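You operate a simulated robot arm through the tools that you are given. There is no shell and no other tool.

You run a simulated two-armed robot. Do the job below in one go: nothing can be reset, and whatever is moved stays where it is left.

JOB
Press the load down until the display shows 70 cm or less.
Fine: pin out to its rest and power on first; one stroke at a time, and none more once it shows; leave the power on.

The check looks at the end state, three seconds after you hand in, the way a careful person would. Anything else that was tipped, shoved, dropped, spilled or broken makes it a failure.

ROBOT AND FRAMES
Two 7-joint arms with three-finger grippers on one trunk that stands fixed in place. Base frame: the origin is at the foot of the trunk, x ahead of it, y to its left, z up. Lengths are in m, angles in rad, forces in N, time in s.
The left shoulder is at [0.07, 0.146, 1.313], the right one opposite. With the tool pointing down near the work surface each hand reaches from about 0.3 to 0.68 m from the base axis, measured 20 degrees to its own side. Payload 2.2 kg a hand.
The tool frame of a hand sits at the grasp point between the pads (the TCP): z along the fingers, y along the line on which they close. The tips reach 0.028 m beyond it. Largest opening 0.102 m; the body of the gripper starts 0.071 m behind the TCP.
Orientation is that of the tool frame in the base frame, as [roll, pitch, yaw] about the fixed x, y, z axes, in that order (R = Rz(yaw) Ry(pitch) Rx(roll)). With the fingers straight down and closing along the base's y, the tool's x points along the base's -x, its y along +y and its z along -z.

CONTROLS
- The arms move only by the tool move_arm. It takes "left_targets", "right_targets" or both (then of equal length, played together; a hand with none holds still); each is a list of rows, each an object (a shift or turn left out is 0, a gripper value left out holds the last) with "rot": the turn, a rotation vector about the tool's x, y, z in units of 8 degrees (1.0 is 8 degrees), a list of three; "delta_pos": the shift along the tool's x, y, z in units of 25 mm (1.0 is 25 mm), a list of three; "fingers": the gripper command, from -1 (fully open) to 1 (shut), values between in proportion. In form: [{"rot": [ax, ay, az], "delta_pos": [dx, dy, dz], "fingers": fingers}, ...]. A call has 1 to 20 rows; each row shifts and turns the commanded pose from where the row before left it, along the tool's axes as they then stand. A call with a number of a shift or a turn outside -1 to 1 is refused whole. Rows are played at 5 a second. More than 0.05 m and 0.15 rad between two rows, or a gripper value outside its range, and nothing of the call is played. Where a pose cannot be reached the arm comes as near as it can. A force on the tool above 40 N (or 10 N above the force at the start of the call, whichever is more), or a blocked arm, ends the call early, and 0.2 s more pass. The fingers move at their own pace and stop on an object; they squeeze with about 23 N. The grip force told is the motor's: it shows also when the fingers shut on nothing. Time passes only in rows, and 0.2 s behind the last, so rows that do not move let the fingers close. It gives the time, the measured TCP pose, the force on the tool (base axes), the opening and the grip force at its end, in the units of the frame above (readings bear some noise), with the torque about the TCP (base axes, N m) and any sound that the robot's microphone picked up.
- Cameras (640 x 400 px; columns grow to the right, rows downward): "scene" is now at [0.1247, 0.0536, 1.5481]; the picture's right is [0.58, -0.81, 0.00], its down [-0.42, -0.30, -0.85] and it looks along [0.69, 0.50, -0.52] (base axes); focal length 223 px, centre (320, 200). "left" rides on the left gripper at [0.072, 0.038, -0.086] in its tool frame; the picture's right is [-0.47, 0.89, 0.00], its down [-0.60, -0.32, -0.73] and it looks along [-0.65, -0.34, 0.68] (tool axes); focal length 256 px, centre (320, 200). "right" rides on the right gripper at [0.069, 0.044, -0.086] in its tool frame; the picture's right is [-0.54, 0.84, 0.00], its down [-0.58, -0.36, -0.73] and it looks along [-0.62, -0.39, 0.68] (tool axes); focal length 256 px, centre (320, 200).
- get_image(camera): a new picture of that camera. It takes no simulated time.
- move_column(by): slides the trunk up (or, below 0, down) by that many m; the arms and the scene camera ride with it, the base frame stays. It gives what a move gives, with no picture.
- aim_head(pan, tilt): turns the head with the scene camera to pan (to the left, within 1.501 rad either way) and tilt (down, from -0.506 to 1.204), counted from straight ahead of the robot. It gives what a move gives.
- probe_pixels(camera, pixels): for up to 12 pixels [column, row] of the newest picture of that camera ("zoom" is the newest enlarged one), the place [x, y, z] in the base frame of the surface seen there, good to about 0.003 m. It takes no simulated time.
- zoom(camera, box): a new picture of the part [left, top, right, bottom] of that camera's present view, enlarged. It takes no simulated time.
- close_job(): hands the job in; it is judged then, once.

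Leave the grippers open and the arms clear of the work at the hand-in unless told otherwise.

The tools are called after "Call:" as a command line: name --argument value ..., lists and objects as JSON in quotes. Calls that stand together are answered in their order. move_arm: Moves the arms, as the interface text tells. Its arguments: {"type":"object","properties":{"left_targets":{"type":"array"},"right_targets":{"type":"array"}},"required":[]} The other tools are called the same way: move_column (by) slides the trunk up or down; aim_head (pan, tilt) turns the head that bears the scene camera; get_image (camera) takes a picture; probe_pixels (camera, pixels) gives the place of the surface under pixels of a picture; zoom (camera, box) takes an enlarged picture of a part of a camera's view; close_job () hands the job in.

At the start:

```text
t: 0.0
left_position: [0.1919, 0.2936, 1.4208]
left_tool_rot: [3.14, 0.0, 3.141]
left_ft_force: [-1.0, 0.8, -0.2]
left_torque: [0.02, 0.02, 0.0]
left_grip_width: 0.1023
left_grip_force: 0.0
right_position: [0.2859, 0.0194, 1.4067]
right_tool_rot: [3.138, -0.001, -3.141]
right_ft_force: [0.6, -0.9, -0.8]
right_torque: [0.0, 0.02, 0.04]
right_grip_width: 0.1019
right_grip_force: 0.1
trunk travel left (down, up): [-0.85, 0.09]
head pan, tilt: [0.625, 0.546]
```

scene: 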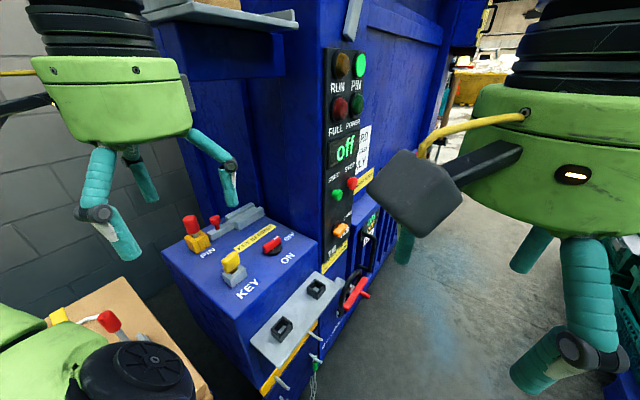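
right: 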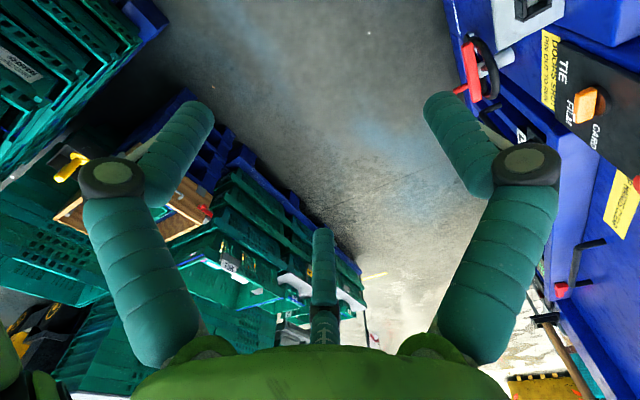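
left: 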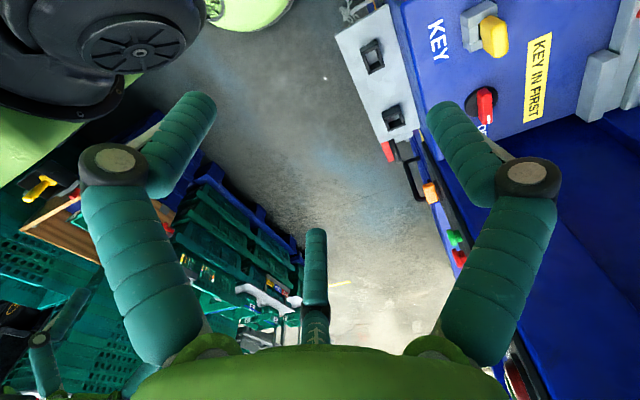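

I see a blue baler-like machine ahead-left with a control panel (lamps, an "off" display, green and red buttons, orange selector) and a console with PIN, KEY and an OFF/ON switch. First I look closer at the panel (columns 310-390, rows 40-290) and at the console (160-340, 190-390).

Call:
zoom --camera "scene" --box '[300, 30, 420, 130]'

Call:
zoom --camera "scene" --box '[300, 120, 420, 280]'

Call:
zoom --camera "scene" --box '[150, 190, 350, 310]'

Call:
zoom --camera "scene" --box '[230, 260, 390, 400]'

```text
4.00 times, centred on (360, 80) of scene
```

zoom: 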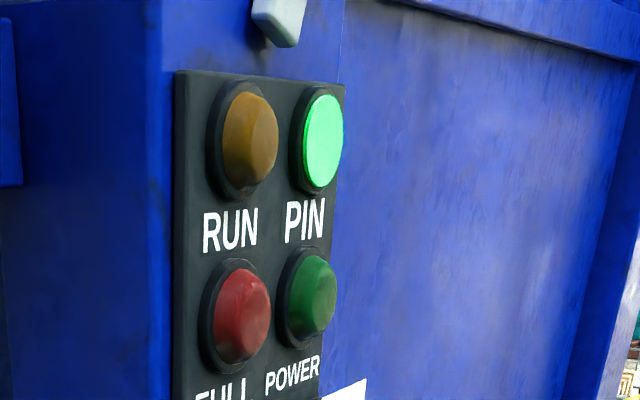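

```text
2.50 times, centred on (360, 200) of scene
```

zoom: 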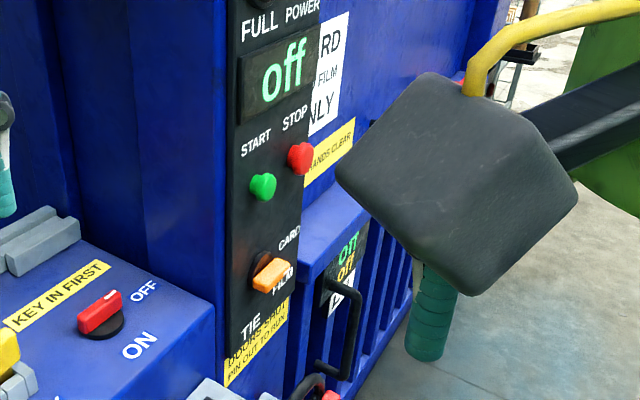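

```text
3.20 times, centred on (250, 250) of scene
```

zoom: 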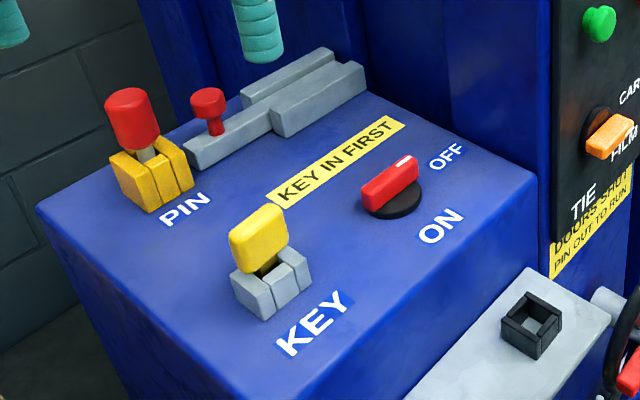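

```text
2.86 times, centred on (310, 330) of scene
```

zoom: 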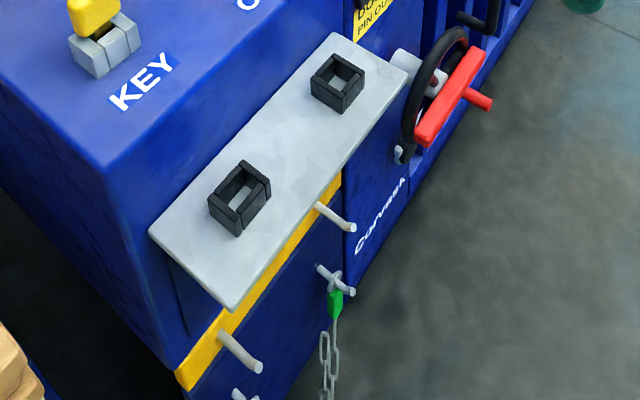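

The PIN lamp is lit green, display reads "off", the key (yellow) and pin (red in a yellow block) stand on the console, and a switch has OFF/ON. I turn the head to look more widely, first more to the left and down.

Call:
aim_head --pan 0.3 --tilt 0.4

Call:
get_image --camera "scene"

```text
t: 0.8
left_position: [0.1907, 0.2927, 1.42]
left_tool_rot: [3.141, 0.002, 3.141]
left_ft_force: [-0.1, 1.1, -0.2]
left_torque: [0.03, 0.01, -0.04]
left_grip_width: 0.1019
left_grip_force: 0.1
right_position: [0.2858, 0.02, 1.407]
right_tool_rot: [3.138, 0.0, -3.141]
right_ft_force: [0.0, 0.3, 0.1]
right_torque: [0.0, -0.01, 0.0]
right_grip_width: 0.1018
right_grip_force: 0.1
trunk travel left (down, up): [-0.85, 0.09]
head pan, tilt: [0.3, 0.4]
```

```text
taken
```

scene: 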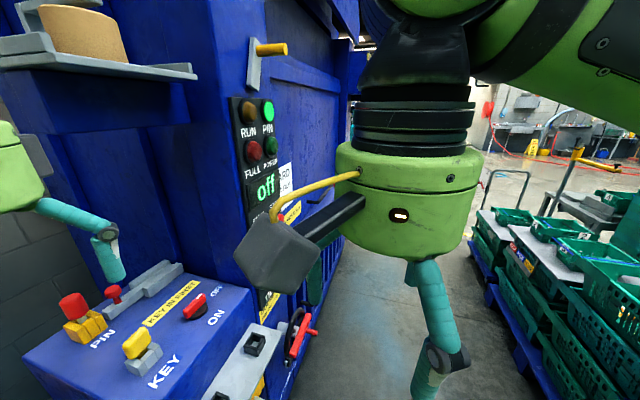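

The right gripper blocks the view of the machine's front. I probe a few points on the machine and on the crates on the right before moving the right arm aside.

Call:
probe_pixels --camera "scene" --pixels '[[485, 215], [600, 265], [270, 45], [265, 185], [75, 310], [135, 340], [200, 305], [300, 330], [310, 230], [335, 200], [100, 70], [180, 20]]'

```text
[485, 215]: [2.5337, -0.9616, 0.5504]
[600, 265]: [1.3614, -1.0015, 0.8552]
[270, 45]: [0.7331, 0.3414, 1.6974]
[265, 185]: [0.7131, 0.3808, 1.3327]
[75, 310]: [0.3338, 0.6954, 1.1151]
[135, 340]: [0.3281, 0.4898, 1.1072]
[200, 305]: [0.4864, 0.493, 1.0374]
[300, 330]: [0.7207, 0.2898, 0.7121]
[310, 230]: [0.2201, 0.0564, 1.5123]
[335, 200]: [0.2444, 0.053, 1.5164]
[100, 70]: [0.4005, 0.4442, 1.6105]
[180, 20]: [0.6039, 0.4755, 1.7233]
```

The crates are more than 0.9 m away to the right, so the right arm can move away safely. I shift it 0.3 m to the right (tool -y).

Call:
move_arm --right_targets '[{"delta_pos": [0, -1, 0]}, {"delta_pos": [0, -1, 0]}, {"delta_pos": [0, -1, 0]}, {"delta_pos": [0, -1, 0]}, {"delta_pos": [0, -1, 0]}, {"delta_pos": [0, -1, 0]}, {"delta_pos": [0, -1, 0]}, {"delta_pos": [0, -1, 0]}, {"delta_pos": [0, -1, 0]}, {"delta_pos": [0, -1, 0]}, {"delta_pos": [0, -1, 0]}, {"delta_pos": [0, -1, 0]}]'

Call:
get_image --camera "scene"

```text
t: 3.4
left_position: [0.1902, 0.2915, 1.4218]
left_tool_rot: [-3.141, 0.002, -3.141]
left_ft_force: [0.4, -0.3, -0.1]
left_torque: [0.02, -0.03, -0.03]
left_grip_width: 0.1018
left_grip_force: 0.1
right_position: [0.2845, -0.2809, 1.4068]
right_tool_rot: [3.135, 0.002, -3.141]
right_ft_force: [-0.2, -1.3, 0.7]
right_torque: [-0.02, 0.0, -0.03]
right_grip_width: 0.1021
right_grip_force: 0.1
trunk travel left (down, up): [-0.85, 0.09]
head pan, tilt: [0.3, 0.4]
```

```text
taken
```

scene: 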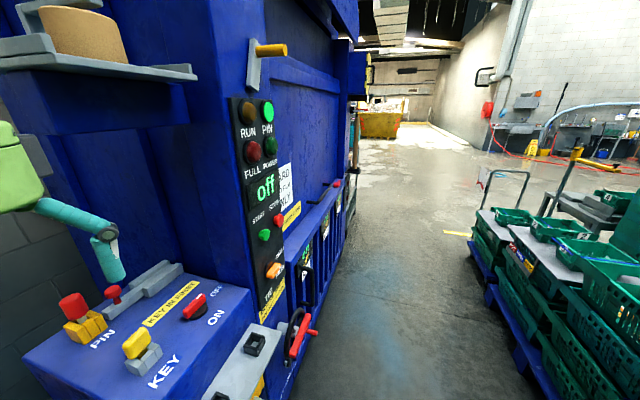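

Now the front is clear. I zoom on the panel and the doors (columns 225-365, rows 60-360) to read signs and see doors, pin, bolts.

Call:
zoom --camera "scene" --box '[225, 20, 365, 110]'

Call:
zoom --camera "scene" --box '[235, 150, 365, 240]'

Call:
zoom --camera "scene" --box '[235, 220, 365, 310]'

Call:
zoom --camera "scene" --box '[215, 290, 345, 400]'

```text
4.44 times, centred on (295, 65) of scene
```

zoom: 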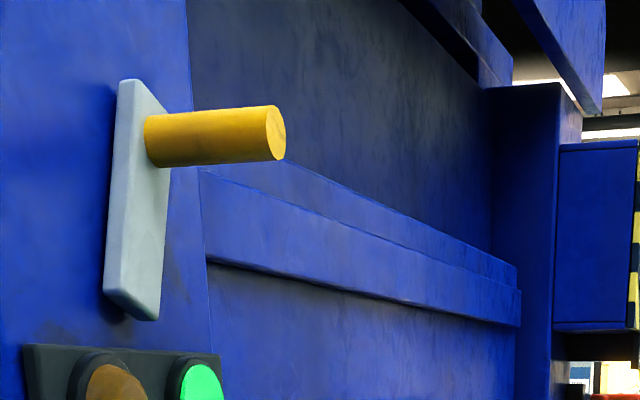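

```text
4.44 times, centred on (300, 195) of scene
```

zoom: 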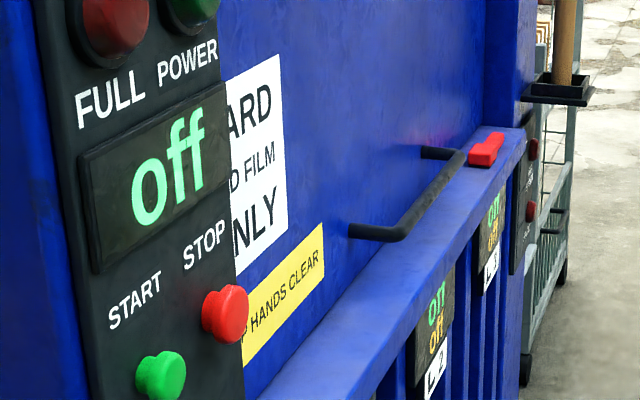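

```text
4.44 times, centred on (300, 265) of scene
```

zoom: 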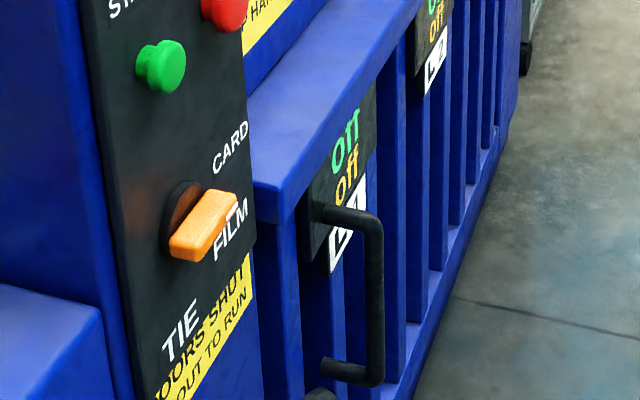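

```text
3.64 times, centred on (280, 345) of scene
```

zoom: 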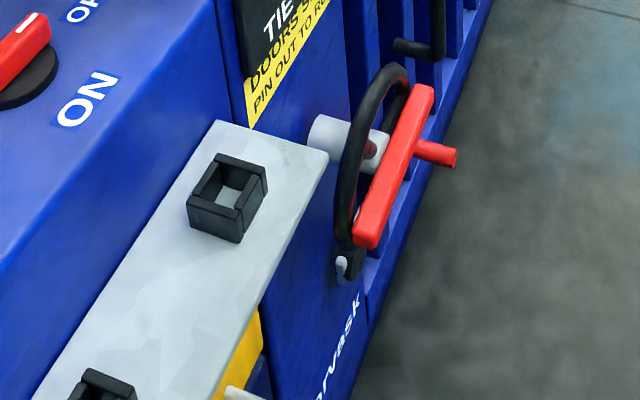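

I now aim the head at the console to see the pin, the slider, key, and sockets closely.

Call:
aim_head --pan 1.0 --tilt 0.75

Call:
get_image --camera "scene"

```text
t: 4.5
left_position: [0.1911, 0.2935, 1.4206]
left_tool_rot: [3.141, 0.0, 3.141]
left_ft_force: [-0.5, 0.6, 0.1]
left_torque: [0.0, 0.03, -0.01]
left_grip_width: 0.1023
left_grip_force: 0.0
right_position: [0.284, -0.2797, 1.4059]
right_tool_rot: [3.138, 0.001, -3.141]
right_ft_force: [0.3, -0.5, -0.1]
right_torque: [-0.01, -0.01, -0.01]
right_grip_width: 0.1023
right_grip_force: 0.0
trunk travel left (down, up): [-0.85, 0.09]
head pan, tilt: [1.0, 0.75]
```

```text
taken
```

scene: 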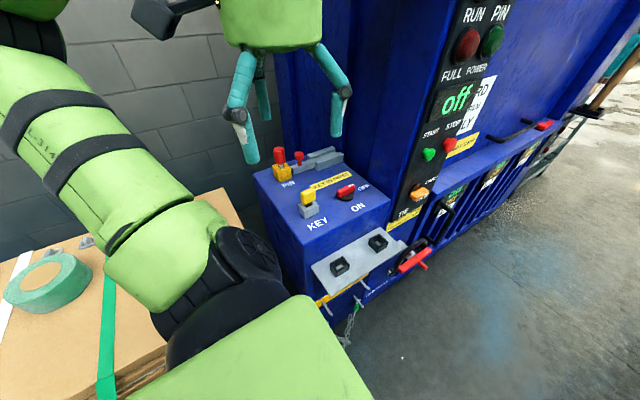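

The whole console is in view at columns 240-430, rows 140-310. I zoom there in pieces.

Call:
zoom --camera "scene" --box '[250, 140, 350, 200]'

Call:
zoom --camera "scene" --box '[290, 170, 390, 235]'

Call:
zoom --camera "scene" --box '[310, 220, 440, 300]'

```text
6.40 times, centred on (300, 170) of scene
```

zoom: 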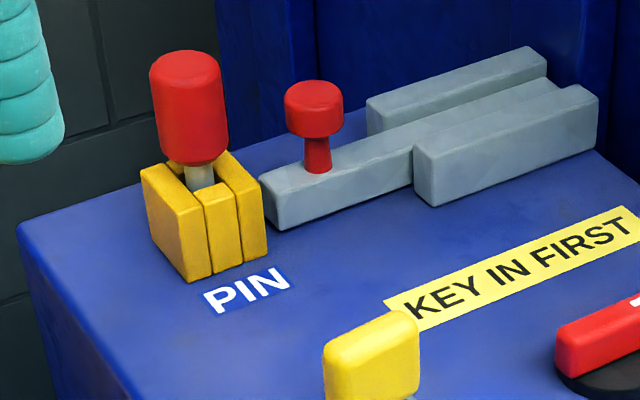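

```text
6.15 times, centred on (340, 202) of scene
```

zoom: 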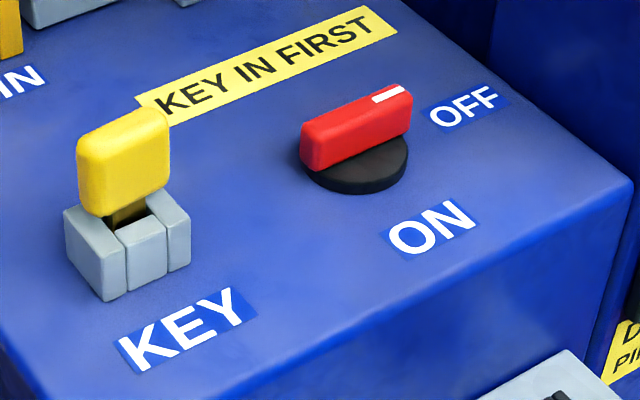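

```text
4.92 times, centred on (375, 260) of scene
```

zoom: 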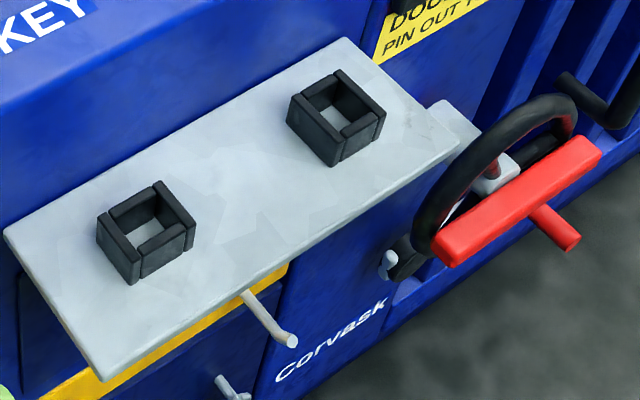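

I probe the parts of the console: pin head, block, slider knob, bar ends, key, switch, and the two black sockets (in the current scene picture).

Call:
get_image --camera "scene"

Call:
zoom --camera "scene" --box '[250, 140, 350, 200]'

Call:
probe_pixels --camera "zoom" --pixels '[[187, 65], [185, 155], [200, 175], [165, 180], [215, 200], [245, 180], [210, 260], [315, 92], [316, 165], [275, 195], [280, 215], [400, 160]]'

Call:
probe_pixels --camera "zoom" --pixels '[[425, 160], [590, 95], [520, 60], [380, 105], [100, 260], [60, 260], [330, 260], [500, 230], [370, 340], [600, 340], [30, 230], [590, 150]]'

```text
taken
```

scene: 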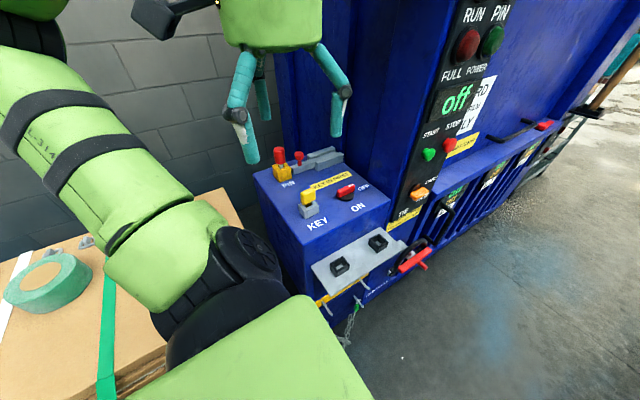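

```text
6.40 times, centred on (300, 170) of scene
```

zoom: 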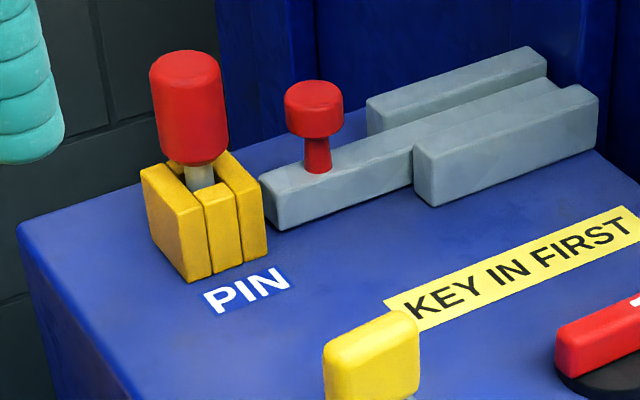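

```text
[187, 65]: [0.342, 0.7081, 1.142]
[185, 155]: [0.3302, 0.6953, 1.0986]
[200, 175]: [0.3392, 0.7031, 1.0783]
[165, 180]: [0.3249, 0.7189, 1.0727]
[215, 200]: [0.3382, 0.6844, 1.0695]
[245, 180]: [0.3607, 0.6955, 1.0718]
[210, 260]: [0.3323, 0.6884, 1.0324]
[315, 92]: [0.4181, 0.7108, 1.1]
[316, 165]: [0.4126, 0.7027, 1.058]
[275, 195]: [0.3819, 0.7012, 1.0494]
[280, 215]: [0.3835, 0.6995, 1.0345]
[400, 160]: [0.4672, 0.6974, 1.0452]
```

```text
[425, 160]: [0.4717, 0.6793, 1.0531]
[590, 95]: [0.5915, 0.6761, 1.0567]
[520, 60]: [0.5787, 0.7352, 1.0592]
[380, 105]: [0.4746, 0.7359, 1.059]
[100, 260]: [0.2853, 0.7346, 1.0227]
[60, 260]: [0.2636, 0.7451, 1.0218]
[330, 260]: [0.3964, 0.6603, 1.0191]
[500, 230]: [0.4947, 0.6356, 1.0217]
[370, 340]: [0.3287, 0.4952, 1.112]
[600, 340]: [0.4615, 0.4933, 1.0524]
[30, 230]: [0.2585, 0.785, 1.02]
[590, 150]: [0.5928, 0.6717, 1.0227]
```

The console top is at z≈1.02; the pin stands at about (0.343, 0.703), with the slide bar pointing straight at its block at y≈0.705. Next I measure the shelf sockets.

Call:
zoom --camera "scene" --box '[310, 220, 410, 290]'

Call:
probe_pixels --camera "zoom" --pixels '[[175, 275], [195, 262], [215, 290], [160, 300], [190, 300], [430, 130], [440, 150], [400, 150], [470, 140], [430, 175], [300, 230], [120, 370]]'

```text
5.71 times, centred on (360, 255) of scene
```

zoom: 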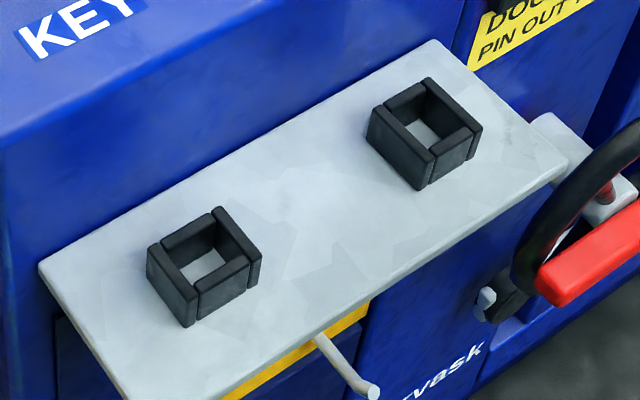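

```text
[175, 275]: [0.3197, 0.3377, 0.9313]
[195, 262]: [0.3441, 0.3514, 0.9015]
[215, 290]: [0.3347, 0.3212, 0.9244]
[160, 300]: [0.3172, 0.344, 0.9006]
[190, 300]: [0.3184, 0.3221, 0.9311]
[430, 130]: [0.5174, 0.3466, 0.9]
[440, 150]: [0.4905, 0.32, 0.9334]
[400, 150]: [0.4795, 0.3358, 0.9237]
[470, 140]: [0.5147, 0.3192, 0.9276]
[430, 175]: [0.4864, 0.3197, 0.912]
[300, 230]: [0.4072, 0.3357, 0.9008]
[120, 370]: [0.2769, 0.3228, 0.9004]
```

Both sockets stand on the grey shelf (z 0.90) at about (0.33, 0.335) and (0.50, 0.335), tops at z≈0.93. The left-hand camera sees them at its upper right (372,55) and (393,117); I zoom there for labels or size differences.

Call:
get_image --camera "left"

Call:
zoom --camera "left" --box '[330, 10, 450, 150]'

Call:
zoom --camera "left" --box '[400, 0, 640, 150]'

```text
taken
```

left: 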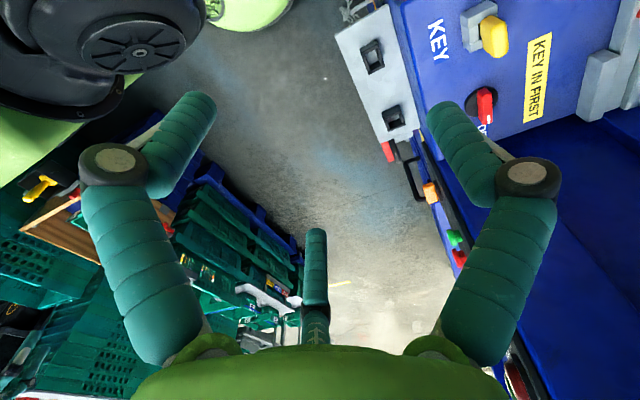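

```text
2.86 times, centred on (390, 80) of left
```

zoom: 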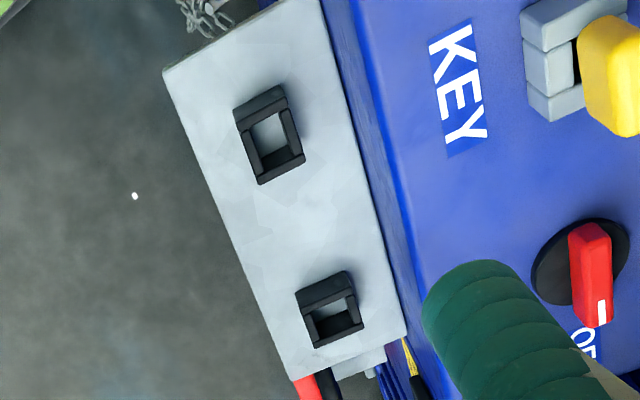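

```text
2.67 times, centred on (520, 75) of left
```

zoom: 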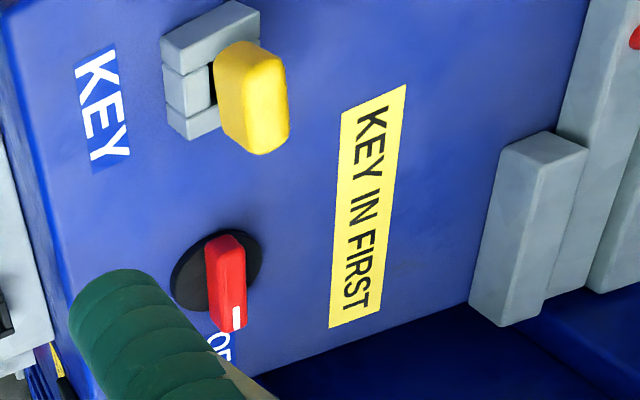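

The two sockets look alike and unlabelled so far. I look at what's below the shelf and to the right of it, turning the head down.

Call:
aim_head --pan 0.75 --tilt 1.1

Call:
get_image --camera "scene"

Call:
aim_head --pan 0.75 --tilt -0.2

Call:
get_image --camera "scene"

```text
t: 5.3
left_position: [0.1918, 0.2941, 1.4216]
left_tool_rot: [3.141, 0.0, -3.141]
left_ft_force: [0.1, -0.6, 0.0]
left_torque: [0.0, 0.02, 0.01]
left_grip_width: 0.1019
left_grip_force: 0.1
right_position: [0.2843, -0.2816, 1.4047]
right_tool_rot: [3.137, 0.0, 3.141]
right_ft_force: [0.3, 0.2, -0.4]
right_torque: [-0.01, 0.0, 0.02]
right_grip_width: 0.1019
right_grip_force: 0.1
trunk travel left (down, up): [-0.85, 0.09]
head pan, tilt: [0.75, 1.1]
```

```text
taken
```

scene: 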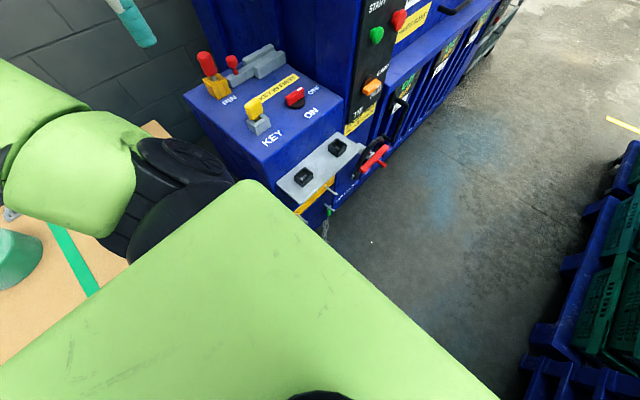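

```text
t: 6.8
left_position: [0.1917, 0.2929, 1.4207]
left_tool_rot: [-3.141, 0.001, 3.141]
left_ft_force: [-0.4, -0.2, -0.5]
left_torque: [0.01, 0.0, -0.01]
left_grip_width: 0.1022
left_grip_force: 0.1
right_position: [0.285, -0.2807, 1.4055]
right_tool_rot: [3.139, 0.0, -3.141]
right_ft_force: [-0.7, 0.2, -0.6]
right_torque: [0.01, 0.0, 0.01]
right_grip_width: 0.1022
right_grip_force: 0.1
trunk travel left (down, up): [-0.85, 0.09]
head pan, tilt: [0.75, -0.201]
```

```text
taken
```

scene: 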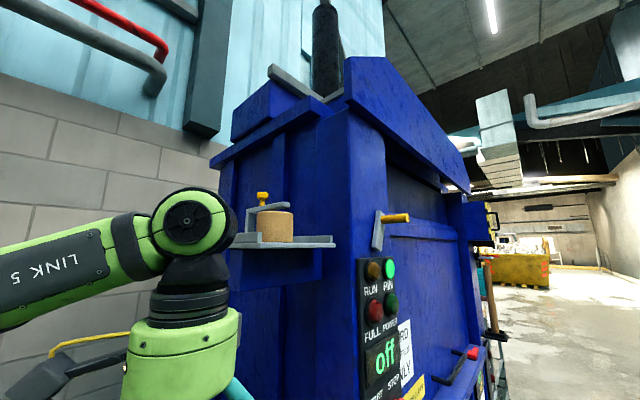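

There's an overhead shelf with a twine roll at columns 235-335, rows 205-280. I zoom and measure its extents, since the left arm will have to pass beneath.

Call:
zoom --camera "scene" --box '[220, 170, 360, 300]'

Call:
probe_pixels --camera "scene" --pixels '[[237, 242], [290, 246], [333, 244], [280, 225], [262, 200], [243, 270], [300, 275], [325, 265], [240, 240], [345, 280], [235, 180], [300, 150]]'

```text
3.08 times, centred on (290, 235) of scene
```

zoom: 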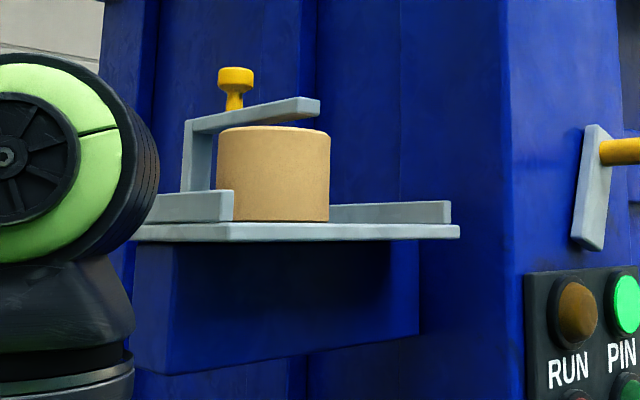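

```text
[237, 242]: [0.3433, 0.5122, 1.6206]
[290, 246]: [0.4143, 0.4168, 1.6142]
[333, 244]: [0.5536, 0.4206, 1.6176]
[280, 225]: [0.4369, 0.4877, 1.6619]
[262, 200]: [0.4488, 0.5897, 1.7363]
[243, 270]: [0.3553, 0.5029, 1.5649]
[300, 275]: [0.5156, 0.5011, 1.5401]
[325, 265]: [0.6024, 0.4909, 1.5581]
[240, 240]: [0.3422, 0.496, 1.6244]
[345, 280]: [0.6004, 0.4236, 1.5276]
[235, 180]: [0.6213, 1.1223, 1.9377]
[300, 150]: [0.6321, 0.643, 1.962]
```

The overhead shelf spans x 0.34–0.56, y 0.42–0.70, with its underside at z≈1.53–1.61; I'll keep the hand below that. Now I turn the left hand by 72° about the vertical so that its camera looks toward the pin.

Call:
move_arm --left_targets '[{"rot": [0, 0, -1]}, {"rot": [0, 0, -1]}, {"rot": [0, 0, -1]}, {"rot": [0, 0, -1]}, {"rot": [0, 0, -1]}, {"rot": [0, 0, -1]}, {"rot": [0, 0, -1]}, {"rot": [0, 0, -1]}, {"rot": [0, 0, -1]}]'

Call:
get_image --camera "left"

```text
t: 8.8
left_position: [0.1913, 0.2927, 1.4203]
left_tool_rot: [-3.141, 0.001, -1.881]
left_ft_force: [0.5, 0.6, 0.1]
left_torque: [-0.03, 0.0, -0.01]
left_grip_width: 0.102
left_grip_force: 0.1
right_position: [0.2849, -0.2806, 1.4064]
right_tool_rot: [3.138, 0.0, 3.141]
right_ft_force: [-0.2, -0.9, 0.0]
right_torque: [-0.02, 0.02, -0.01]
right_grip_width: 0.102
right_grip_force: 0.0
trunk travel left (down, up): [-0.85, 0.09]
head pan, tilt: [0.75, -0.201]
```

```text
taken
```

left: 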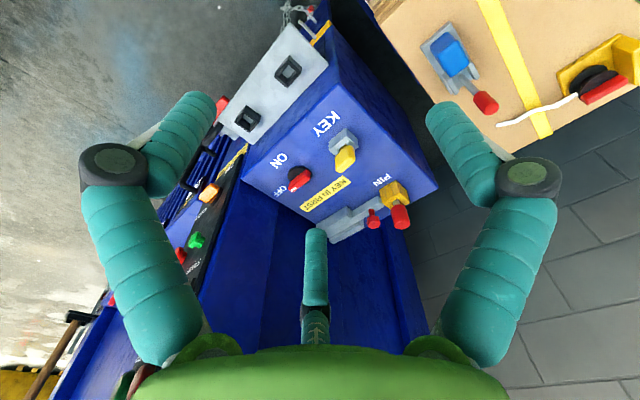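

The hand camera (its picture is upside down) shows the console with pin at (395,205), slider knob at (373,218), key (343,150), switch (297,178). I zoom into the pin and the shelf.

Call:
zoom --camera "left" --box '[320, 165, 440, 245]'

Call:
zoom --camera "left" --box '[210, 20, 340, 140]'

Call:
zoom --camera "left" --box '[380, 0, 640, 160]'

```text
5.00 times, centred on (380, 205) of left
```

zoom: 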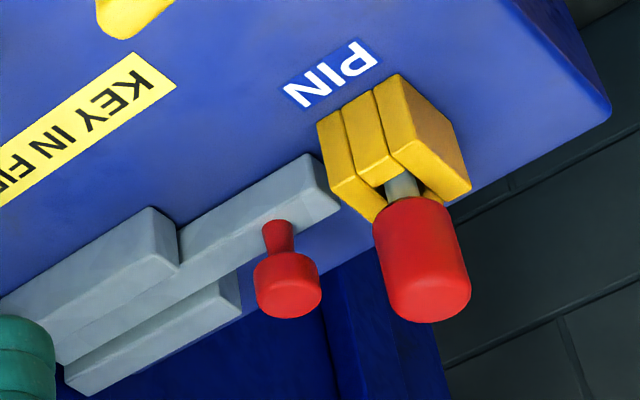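

```text
3.33 times, centred on (275, 80) of left
```

zoom: 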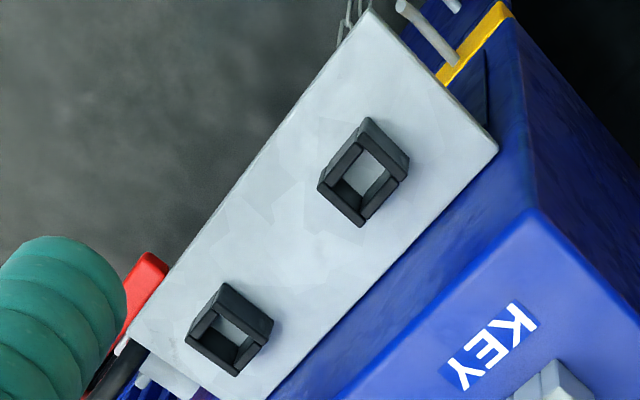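

```text
2.46 times, centred on (510, 80) of left
```

zoom: 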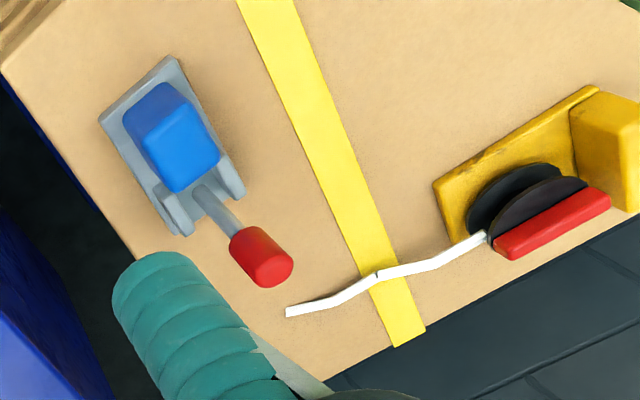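

The slide bar's tip abuts the pin block. I now aim the head straight at the sockets to compare them in high zoom.

Call:
aim_head --pan 0.7 --tilt 0.8

Call:
get_image --camera "scene"

```text
t: 10.1
left_position: [0.1911, 0.2927, 1.4197]
left_tool_rot: [-3.141, 0.001, -1.887]
left_ft_force: [0.0, -0.6, -0.4]
left_torque: [0.0, 0.01, -0.04]
left_grip_width: 0.1021
left_grip_force: 0.1
right_position: [0.2846, -0.2808, 1.4066]
right_tool_rot: [3.138, 0.0, 3.141]
right_ft_force: [-0.2, 0.3, 0.2]
right_torque: [0.01, 0.01, 0.02]
right_grip_width: 0.1022
right_grip_force: 0.1
trunk travel left (down, up): [-0.85, 0.09]
head pan, tilt: [0.7, 0.799]
```

```text
taken
```

scene: 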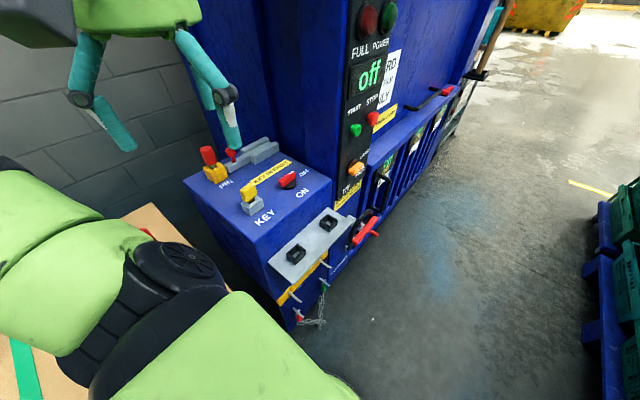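

Call:
zoom --camera "scene" --box '[276, 236, 316, 272]'

Call:
probe_pixels --camera "zoom" --pixels '[[220, 190], [250, 230], [320, 150], [385, 195], [310, 180], [330, 190], [355, 200], [300, 250], [340, 230], [400, 220], [320, 280], [200, 180]]'

Call:
zoom --camera "scene" --box '[310, 205, 350, 241]'

Call:
probe_pixels --camera "zoom" --pixels '[[200, 200], [250, 230], [300, 150], [385, 195], [310, 180], [330, 190], [355, 200], [300, 250], [340, 230], [400, 220], [320, 280], [200, 180]]'

```text
11.11 times, centred on (296, 254) of scene
```

zoom: 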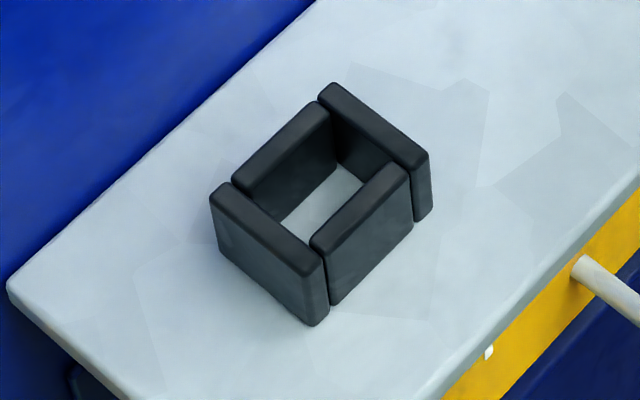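

```text
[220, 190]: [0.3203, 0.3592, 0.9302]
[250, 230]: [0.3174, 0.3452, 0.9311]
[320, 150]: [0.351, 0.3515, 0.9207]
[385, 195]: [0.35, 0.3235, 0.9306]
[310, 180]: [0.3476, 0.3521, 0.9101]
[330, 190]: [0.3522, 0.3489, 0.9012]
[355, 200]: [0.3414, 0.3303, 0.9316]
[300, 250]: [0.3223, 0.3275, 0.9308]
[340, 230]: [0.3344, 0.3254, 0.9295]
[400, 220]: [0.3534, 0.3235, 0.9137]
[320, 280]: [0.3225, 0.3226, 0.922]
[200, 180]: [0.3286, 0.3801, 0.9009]
```

```text
11.11 times, centred on (330, 223) of scene
```

zoom: 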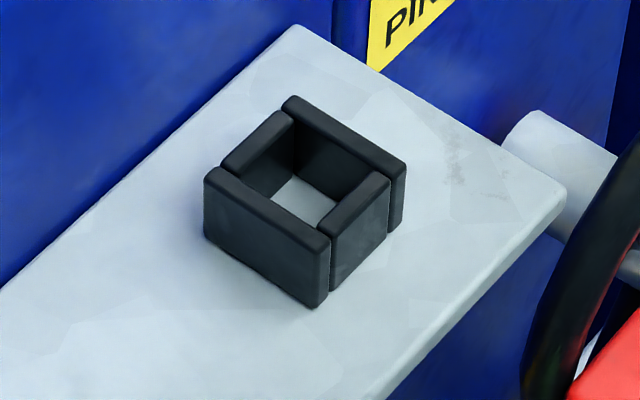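

```text
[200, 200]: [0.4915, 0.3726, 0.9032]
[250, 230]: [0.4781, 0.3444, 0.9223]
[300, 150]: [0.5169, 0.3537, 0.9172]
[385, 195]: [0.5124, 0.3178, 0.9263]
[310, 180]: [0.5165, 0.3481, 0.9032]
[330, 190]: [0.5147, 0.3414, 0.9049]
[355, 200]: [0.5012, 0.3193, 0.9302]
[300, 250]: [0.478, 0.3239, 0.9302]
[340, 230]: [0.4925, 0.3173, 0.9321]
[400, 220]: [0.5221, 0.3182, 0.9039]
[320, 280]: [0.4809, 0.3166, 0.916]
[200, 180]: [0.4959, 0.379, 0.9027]
```

The two sockets are not quite the same: the left one's opening looks longer in x, the right one's longer in y. I compare with the pin's block and the key's block in high zoom.

Call:
zoom --camera "scene" --box '[194, 138, 254, 192]'

Call:
zoom --camera "scene" --box '[230, 175, 270, 219]'

```text
7.41 times, centred on (224, 165) of scene
```

zoom: 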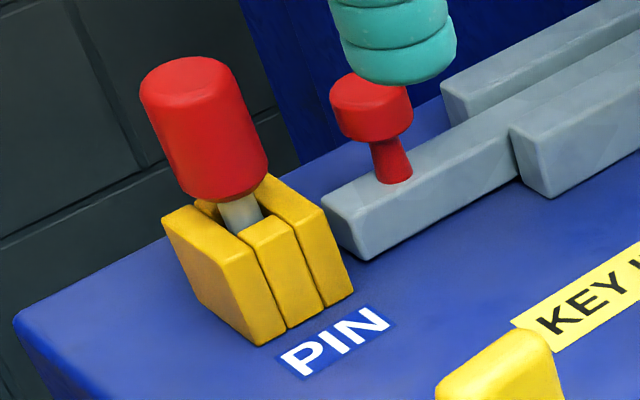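

```text
9.09 times, centred on (250, 197) of scene
```

zoom: 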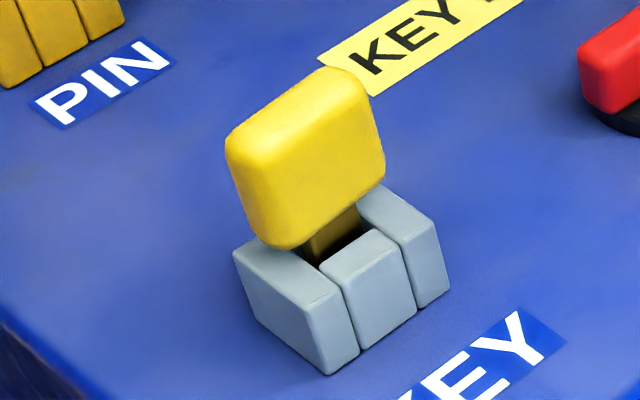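

The pin has a round grey shaft and a red head (z≈1.09–1.14), standing in a yellow four-walled block. I'll turn the left hand so the fingers close along x, and bring it to a look-out over the console at about (0.25, 0.55, 1.30).

Call:
move_arm --left_targets '[{"rot": [0, 0, -1]}, {"rot": [0, 0, -1]}, {"rot": [0, 0, -0.265]}, {"delta_pos": [-0.935, -0.2145, 0.436]}, {"delta_pos": [-0.935, -0.2145, 0.436]}, {"delta_pos": [-0.935, -0.2145, 0.436]}, {"delta_pos": [-0.935, -0.2145, 0.436]}, {"delta_pos": [-0.935, -0.2145, 0.436]}, {"delta_pos": [-0.935, -0.2145, 0.436]}, {"delta_pos": [-0.935, -0.2145, 0.436]}, {"delta_pos": [-0.935, -0.2145, 0.436]}, {"delta_pos": [-0.935, -0.2145, 0.436]}, {"delta_pos": [-0.935, -0.2145, 0.436]}, {"delta_pos": [-0.935, -0.2145, 0.436]}]'

Call:
get_image --camera "left"

Call:
get_image --camera "scene"

```text
t: 13.1
left_position: [0.2512, 0.5528, 1.3018]
left_tool_rot: [3.141, -0.002, -1.569]
left_ft_force: [-0.1, 0.6, -0.8]
left_torque: [0.0, 0.0, -0.02]
left_grip_width: 0.1019
left_grip_force: 0.1
right_position: [0.2849, -0.2793, 1.4062]
right_tool_rot: [3.139, -0.001, 3.141]
right_ft_force: [-0.1, 0.4, 0.3]
right_torque: [-0.03, -0.01, -0.01]
right_grip_width: 0.1019
right_grip_force: 0.0
trunk travel left (down, up): [-0.85, 0.09]
head pan, tilt: [0.7, 0.799]
```

```text
taken
```

left: 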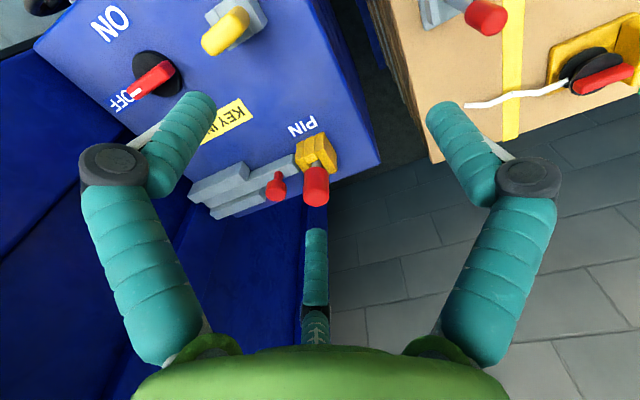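

```text
taken
```

scene: 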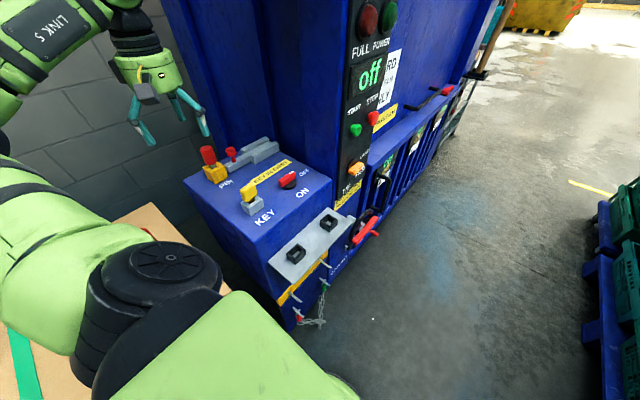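

I zoom the left camera into the pin and bolt region, columns 220-360, rows 110-220.

Call:
zoom --camera "left" --box '[250, 120, 350, 220]'

Call:
zoom --camera "left" --box '[280, 125, 340, 175]'

Call:
probe_pixels --camera "zoom" --pixels '[[60, 290], [120, 330], [180, 300], [210, 150], [270, 130], [330, 120], [400, 120], [470, 300], [330, 280], [400, 280], [260, 200], [150, 250]]'

```text
4.00 times, centred on (300, 170) of left
```

zoom: 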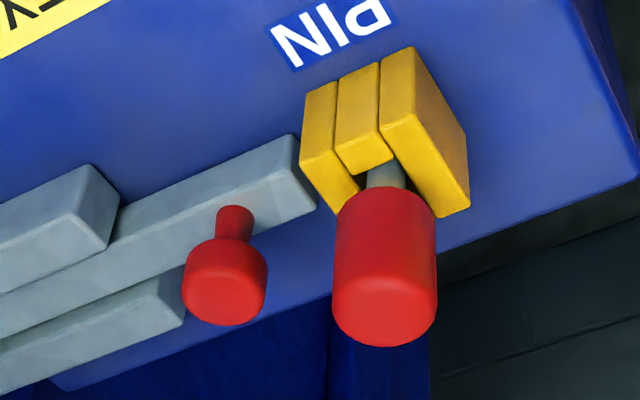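

```text
8.00 times, centred on (310, 150) of left
```

zoom: 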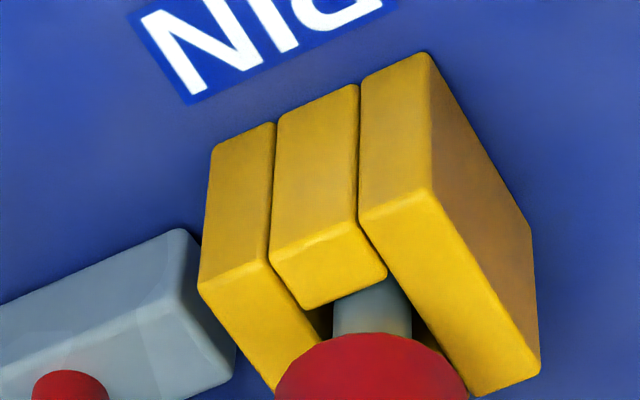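

```text
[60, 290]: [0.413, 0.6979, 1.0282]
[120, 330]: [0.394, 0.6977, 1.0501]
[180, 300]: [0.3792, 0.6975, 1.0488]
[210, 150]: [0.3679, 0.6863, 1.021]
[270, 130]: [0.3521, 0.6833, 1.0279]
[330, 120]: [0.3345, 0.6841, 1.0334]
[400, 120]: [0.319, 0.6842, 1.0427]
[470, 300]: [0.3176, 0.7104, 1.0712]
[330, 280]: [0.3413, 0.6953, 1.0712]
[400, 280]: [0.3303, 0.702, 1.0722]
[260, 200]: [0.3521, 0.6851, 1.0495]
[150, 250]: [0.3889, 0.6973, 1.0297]
```

The bar's tip (x≈0.377) stops about 10 mm short of the block (x 0.314–0.366), so it does not appear to hold the pin. I measure the pin's head more exactly for the grasp.

Call:
zoom --camera "left" --box '[295, 155, 335, 215]'

Call:
probe_pixels --camera "zoom" --pixels '[[320, 140], [260, 140], [380, 140], [320, 200], [255, 200], [385, 200], [320, 250], [320, 275], [280, 265], [360, 265], [320, 100], [320, 290]]'

```text
6.67 times, centred on (315, 185) of left
```

zoom: 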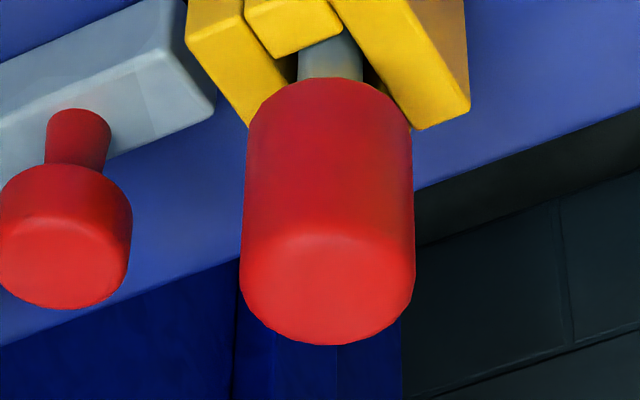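

```text
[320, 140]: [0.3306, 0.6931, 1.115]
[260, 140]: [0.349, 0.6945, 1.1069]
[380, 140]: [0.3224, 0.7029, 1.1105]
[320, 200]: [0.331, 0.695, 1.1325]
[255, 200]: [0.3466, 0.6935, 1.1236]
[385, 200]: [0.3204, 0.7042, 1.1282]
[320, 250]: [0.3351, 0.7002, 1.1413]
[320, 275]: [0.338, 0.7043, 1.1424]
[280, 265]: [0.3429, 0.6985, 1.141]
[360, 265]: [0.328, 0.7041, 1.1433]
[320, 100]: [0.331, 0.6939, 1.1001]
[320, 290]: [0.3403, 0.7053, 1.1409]
```

The pin head is about 34 mm across, centred near (0.339, 0.707), top z 1.142. I move above it at z 1.25 with the fingers narrowed to about 64 mm (to clear the bolt's knob).

Call:
move_arm --left_targets '[{"delta_pos": [-0.88, -0.503, 0.286], "fingers": -0.25}, {"delta_pos": [-0.88, -0.503, 0.286]}, {"delta_pos": [-0.88, -0.503, 0.286]}, {"delta_pos": [-0.88, -0.503, 0.286]}, {"delta_pos": [-0.88, -0.503, 0.286]}, {"delta_pos": [-0.88, -0.503, 0.286]}, {"delta_pos": [-0.88, -0.503, 0.286]}, {"delta_pos": [0, 0, 0]}]'

Call:
get_image --camera "left"

Call:
aim_head --pan 0.95 --tilt 0.4

Call:
get_image --camera "scene"

```text
t: 14.9
left_position: [0.3384, 0.7034, 1.249]
left_tool_rot: [-3.139, -0.001, -1.571]
left_ft_force: [-0.7, -0.6, -0.1]
left_torque: [0.0, -0.03, 0.01]
left_grip_width: 0.0637
left_grip_force: 0.0
right_position: [0.2844, -0.2807, 1.4061]
right_tool_rot: [3.14, 0.001, 3.139]
right_ft_force: [0.3, 0.3, -0.3]
right_torque: [0.0, -0.02, 0.01]
right_grip_width: 0.1019
right_grip_force: 0.0
trunk travel left (down, up): [-0.85, 0.09]
head pan, tilt: [0.7, 0.799]
```

```text
taken
```

left: 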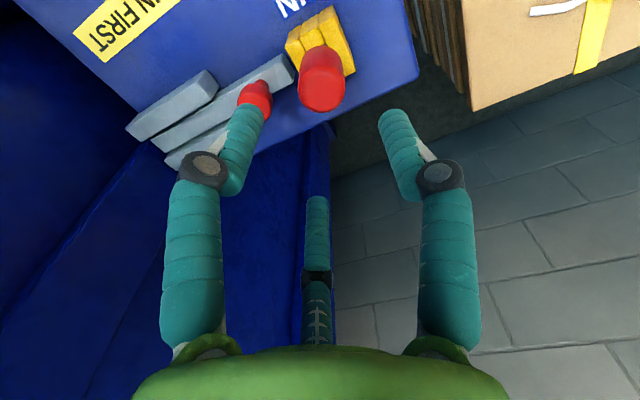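

```text
t: 15.7
left_position: [0.3366, 0.7037, 1.2496]
left_tool_rot: [-3.139, 0.0, -1.569]
left_ft_force: [-1.3, -0.7, 0.5]
left_torque: [0.03, -0.01, -0.02]
left_grip_width: 0.0637
left_grip_force: 0.0
right_position: [0.2856, -0.2808, 1.4061]
right_tool_rot: [3.137, 0.002, 3.141]
right_ft_force: [-0.3, 0.3, 0.4]
right_torque: [-0.02, -0.02, -0.03]
right_grip_width: 0.1017
right_grip_force: 0.0
trunk travel left (down, up): [-0.85, 0.09]
head pan, tilt: [0.949, 0.4]
```

```text
taken
```

scene: 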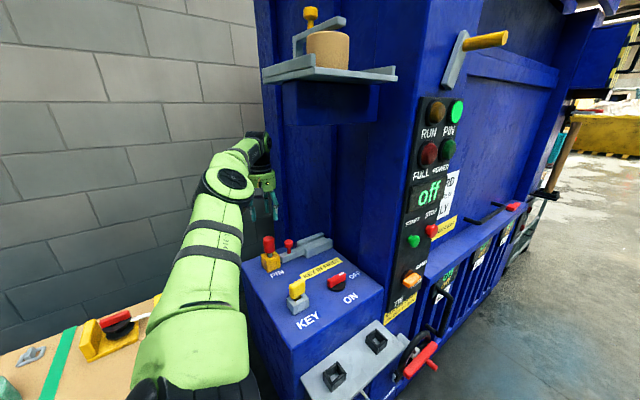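

The left hand is right above the pin and the arm passes clear of the twine shelf. I descend 0.13 m to put the pads around the red head (tips at about z 1.09, above the block).

Call:
move_arm --left_targets '[{"delta_pos": [-0.12, 0, 0.88]}, {"delta_pos": [0, 0, 0.88]}, {"delta_pos": [0, 0, 0.88]}, {"delta_pos": [0, 0, 0.88]}, {"delta_pos": [0, 0, 0.88]}, {"delta_pos": [0, 0, 0.88]}, {"delta_pos": [0, 0, 0]}]'

Call:
get_image --camera "left"

Call:
get_image --camera "scene"

```text
t: 17.3
left_position: [0.3388, 0.7069, 1.1185]
left_tool_rot: [3.141, 0.0, -1.569]
left_ft_force: [0.6, 0.3, 0.4]
left_torque: [-0.02, -0.02, 0.01]
left_grip_width: 0.0637
left_grip_force: 0.0
right_position: [0.286, -0.2813, 1.4055]
right_tool_rot: [3.136, 0.0, -3.141]
right_ft_force: [0.2, -0.4, 0.2]
right_torque: [0.02, 0.01, -0.02]
right_grip_width: 0.1019
right_grip_force: 0.1
trunk travel left (down, up): [-0.85, 0.09]
head pan, tilt: [0.949, 0.4]
```

```text
taken
```

left: 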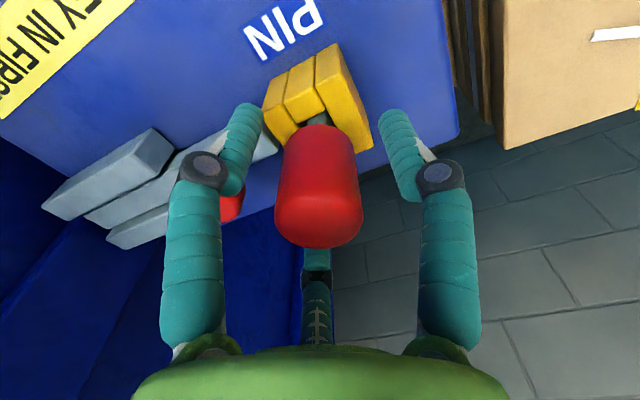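

```text
taken
```

scene: 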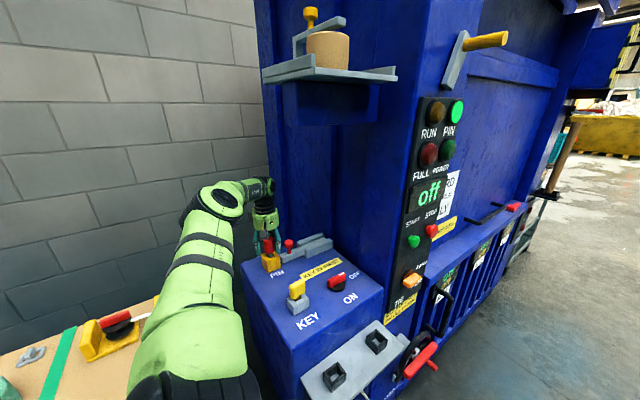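

The pin head is between the fingers. I close them and wait, then check the grip.

Call:
move_arm --left_targets '[{"fingers": 1}, {"fingers": 1}, {"fingers": 1}]'

Call:
get_image --camera "left"

```text
t: 18.1
left_position: [0.3391, 0.7079, 1.1189]
left_tool_rot: [-3.14, 0.001, -1.569]
left_ft_force: [0.5, 1.5, 3.7]
left_torque: [0.06, -0.09, -0.01]
left_grip_width: 0.037
left_grip_force: 23.1
right_position: [0.2842, -0.2806, 1.4058]
right_tool_rot: [3.137, 0.001, -3.141]
right_ft_force: [0.2, 0.5, -0.3]
right_torque: [0.03, -0.01, 0.0]
right_grip_width: 0.1019
right_grip_force: 0.0
trunk travel left (down, up): [-0.85, 0.09]
head pan, tilt: [0.949, 0.4]
```

```text
taken
```

left: 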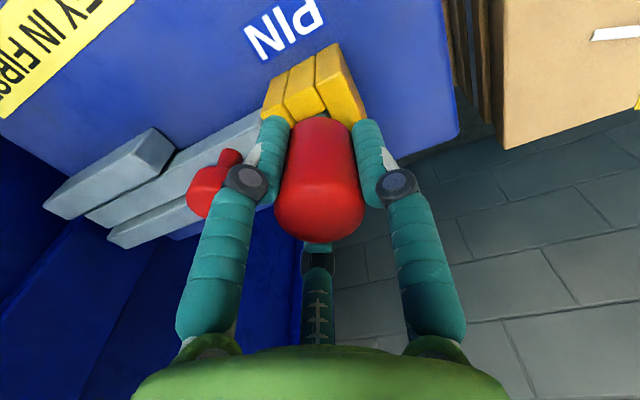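

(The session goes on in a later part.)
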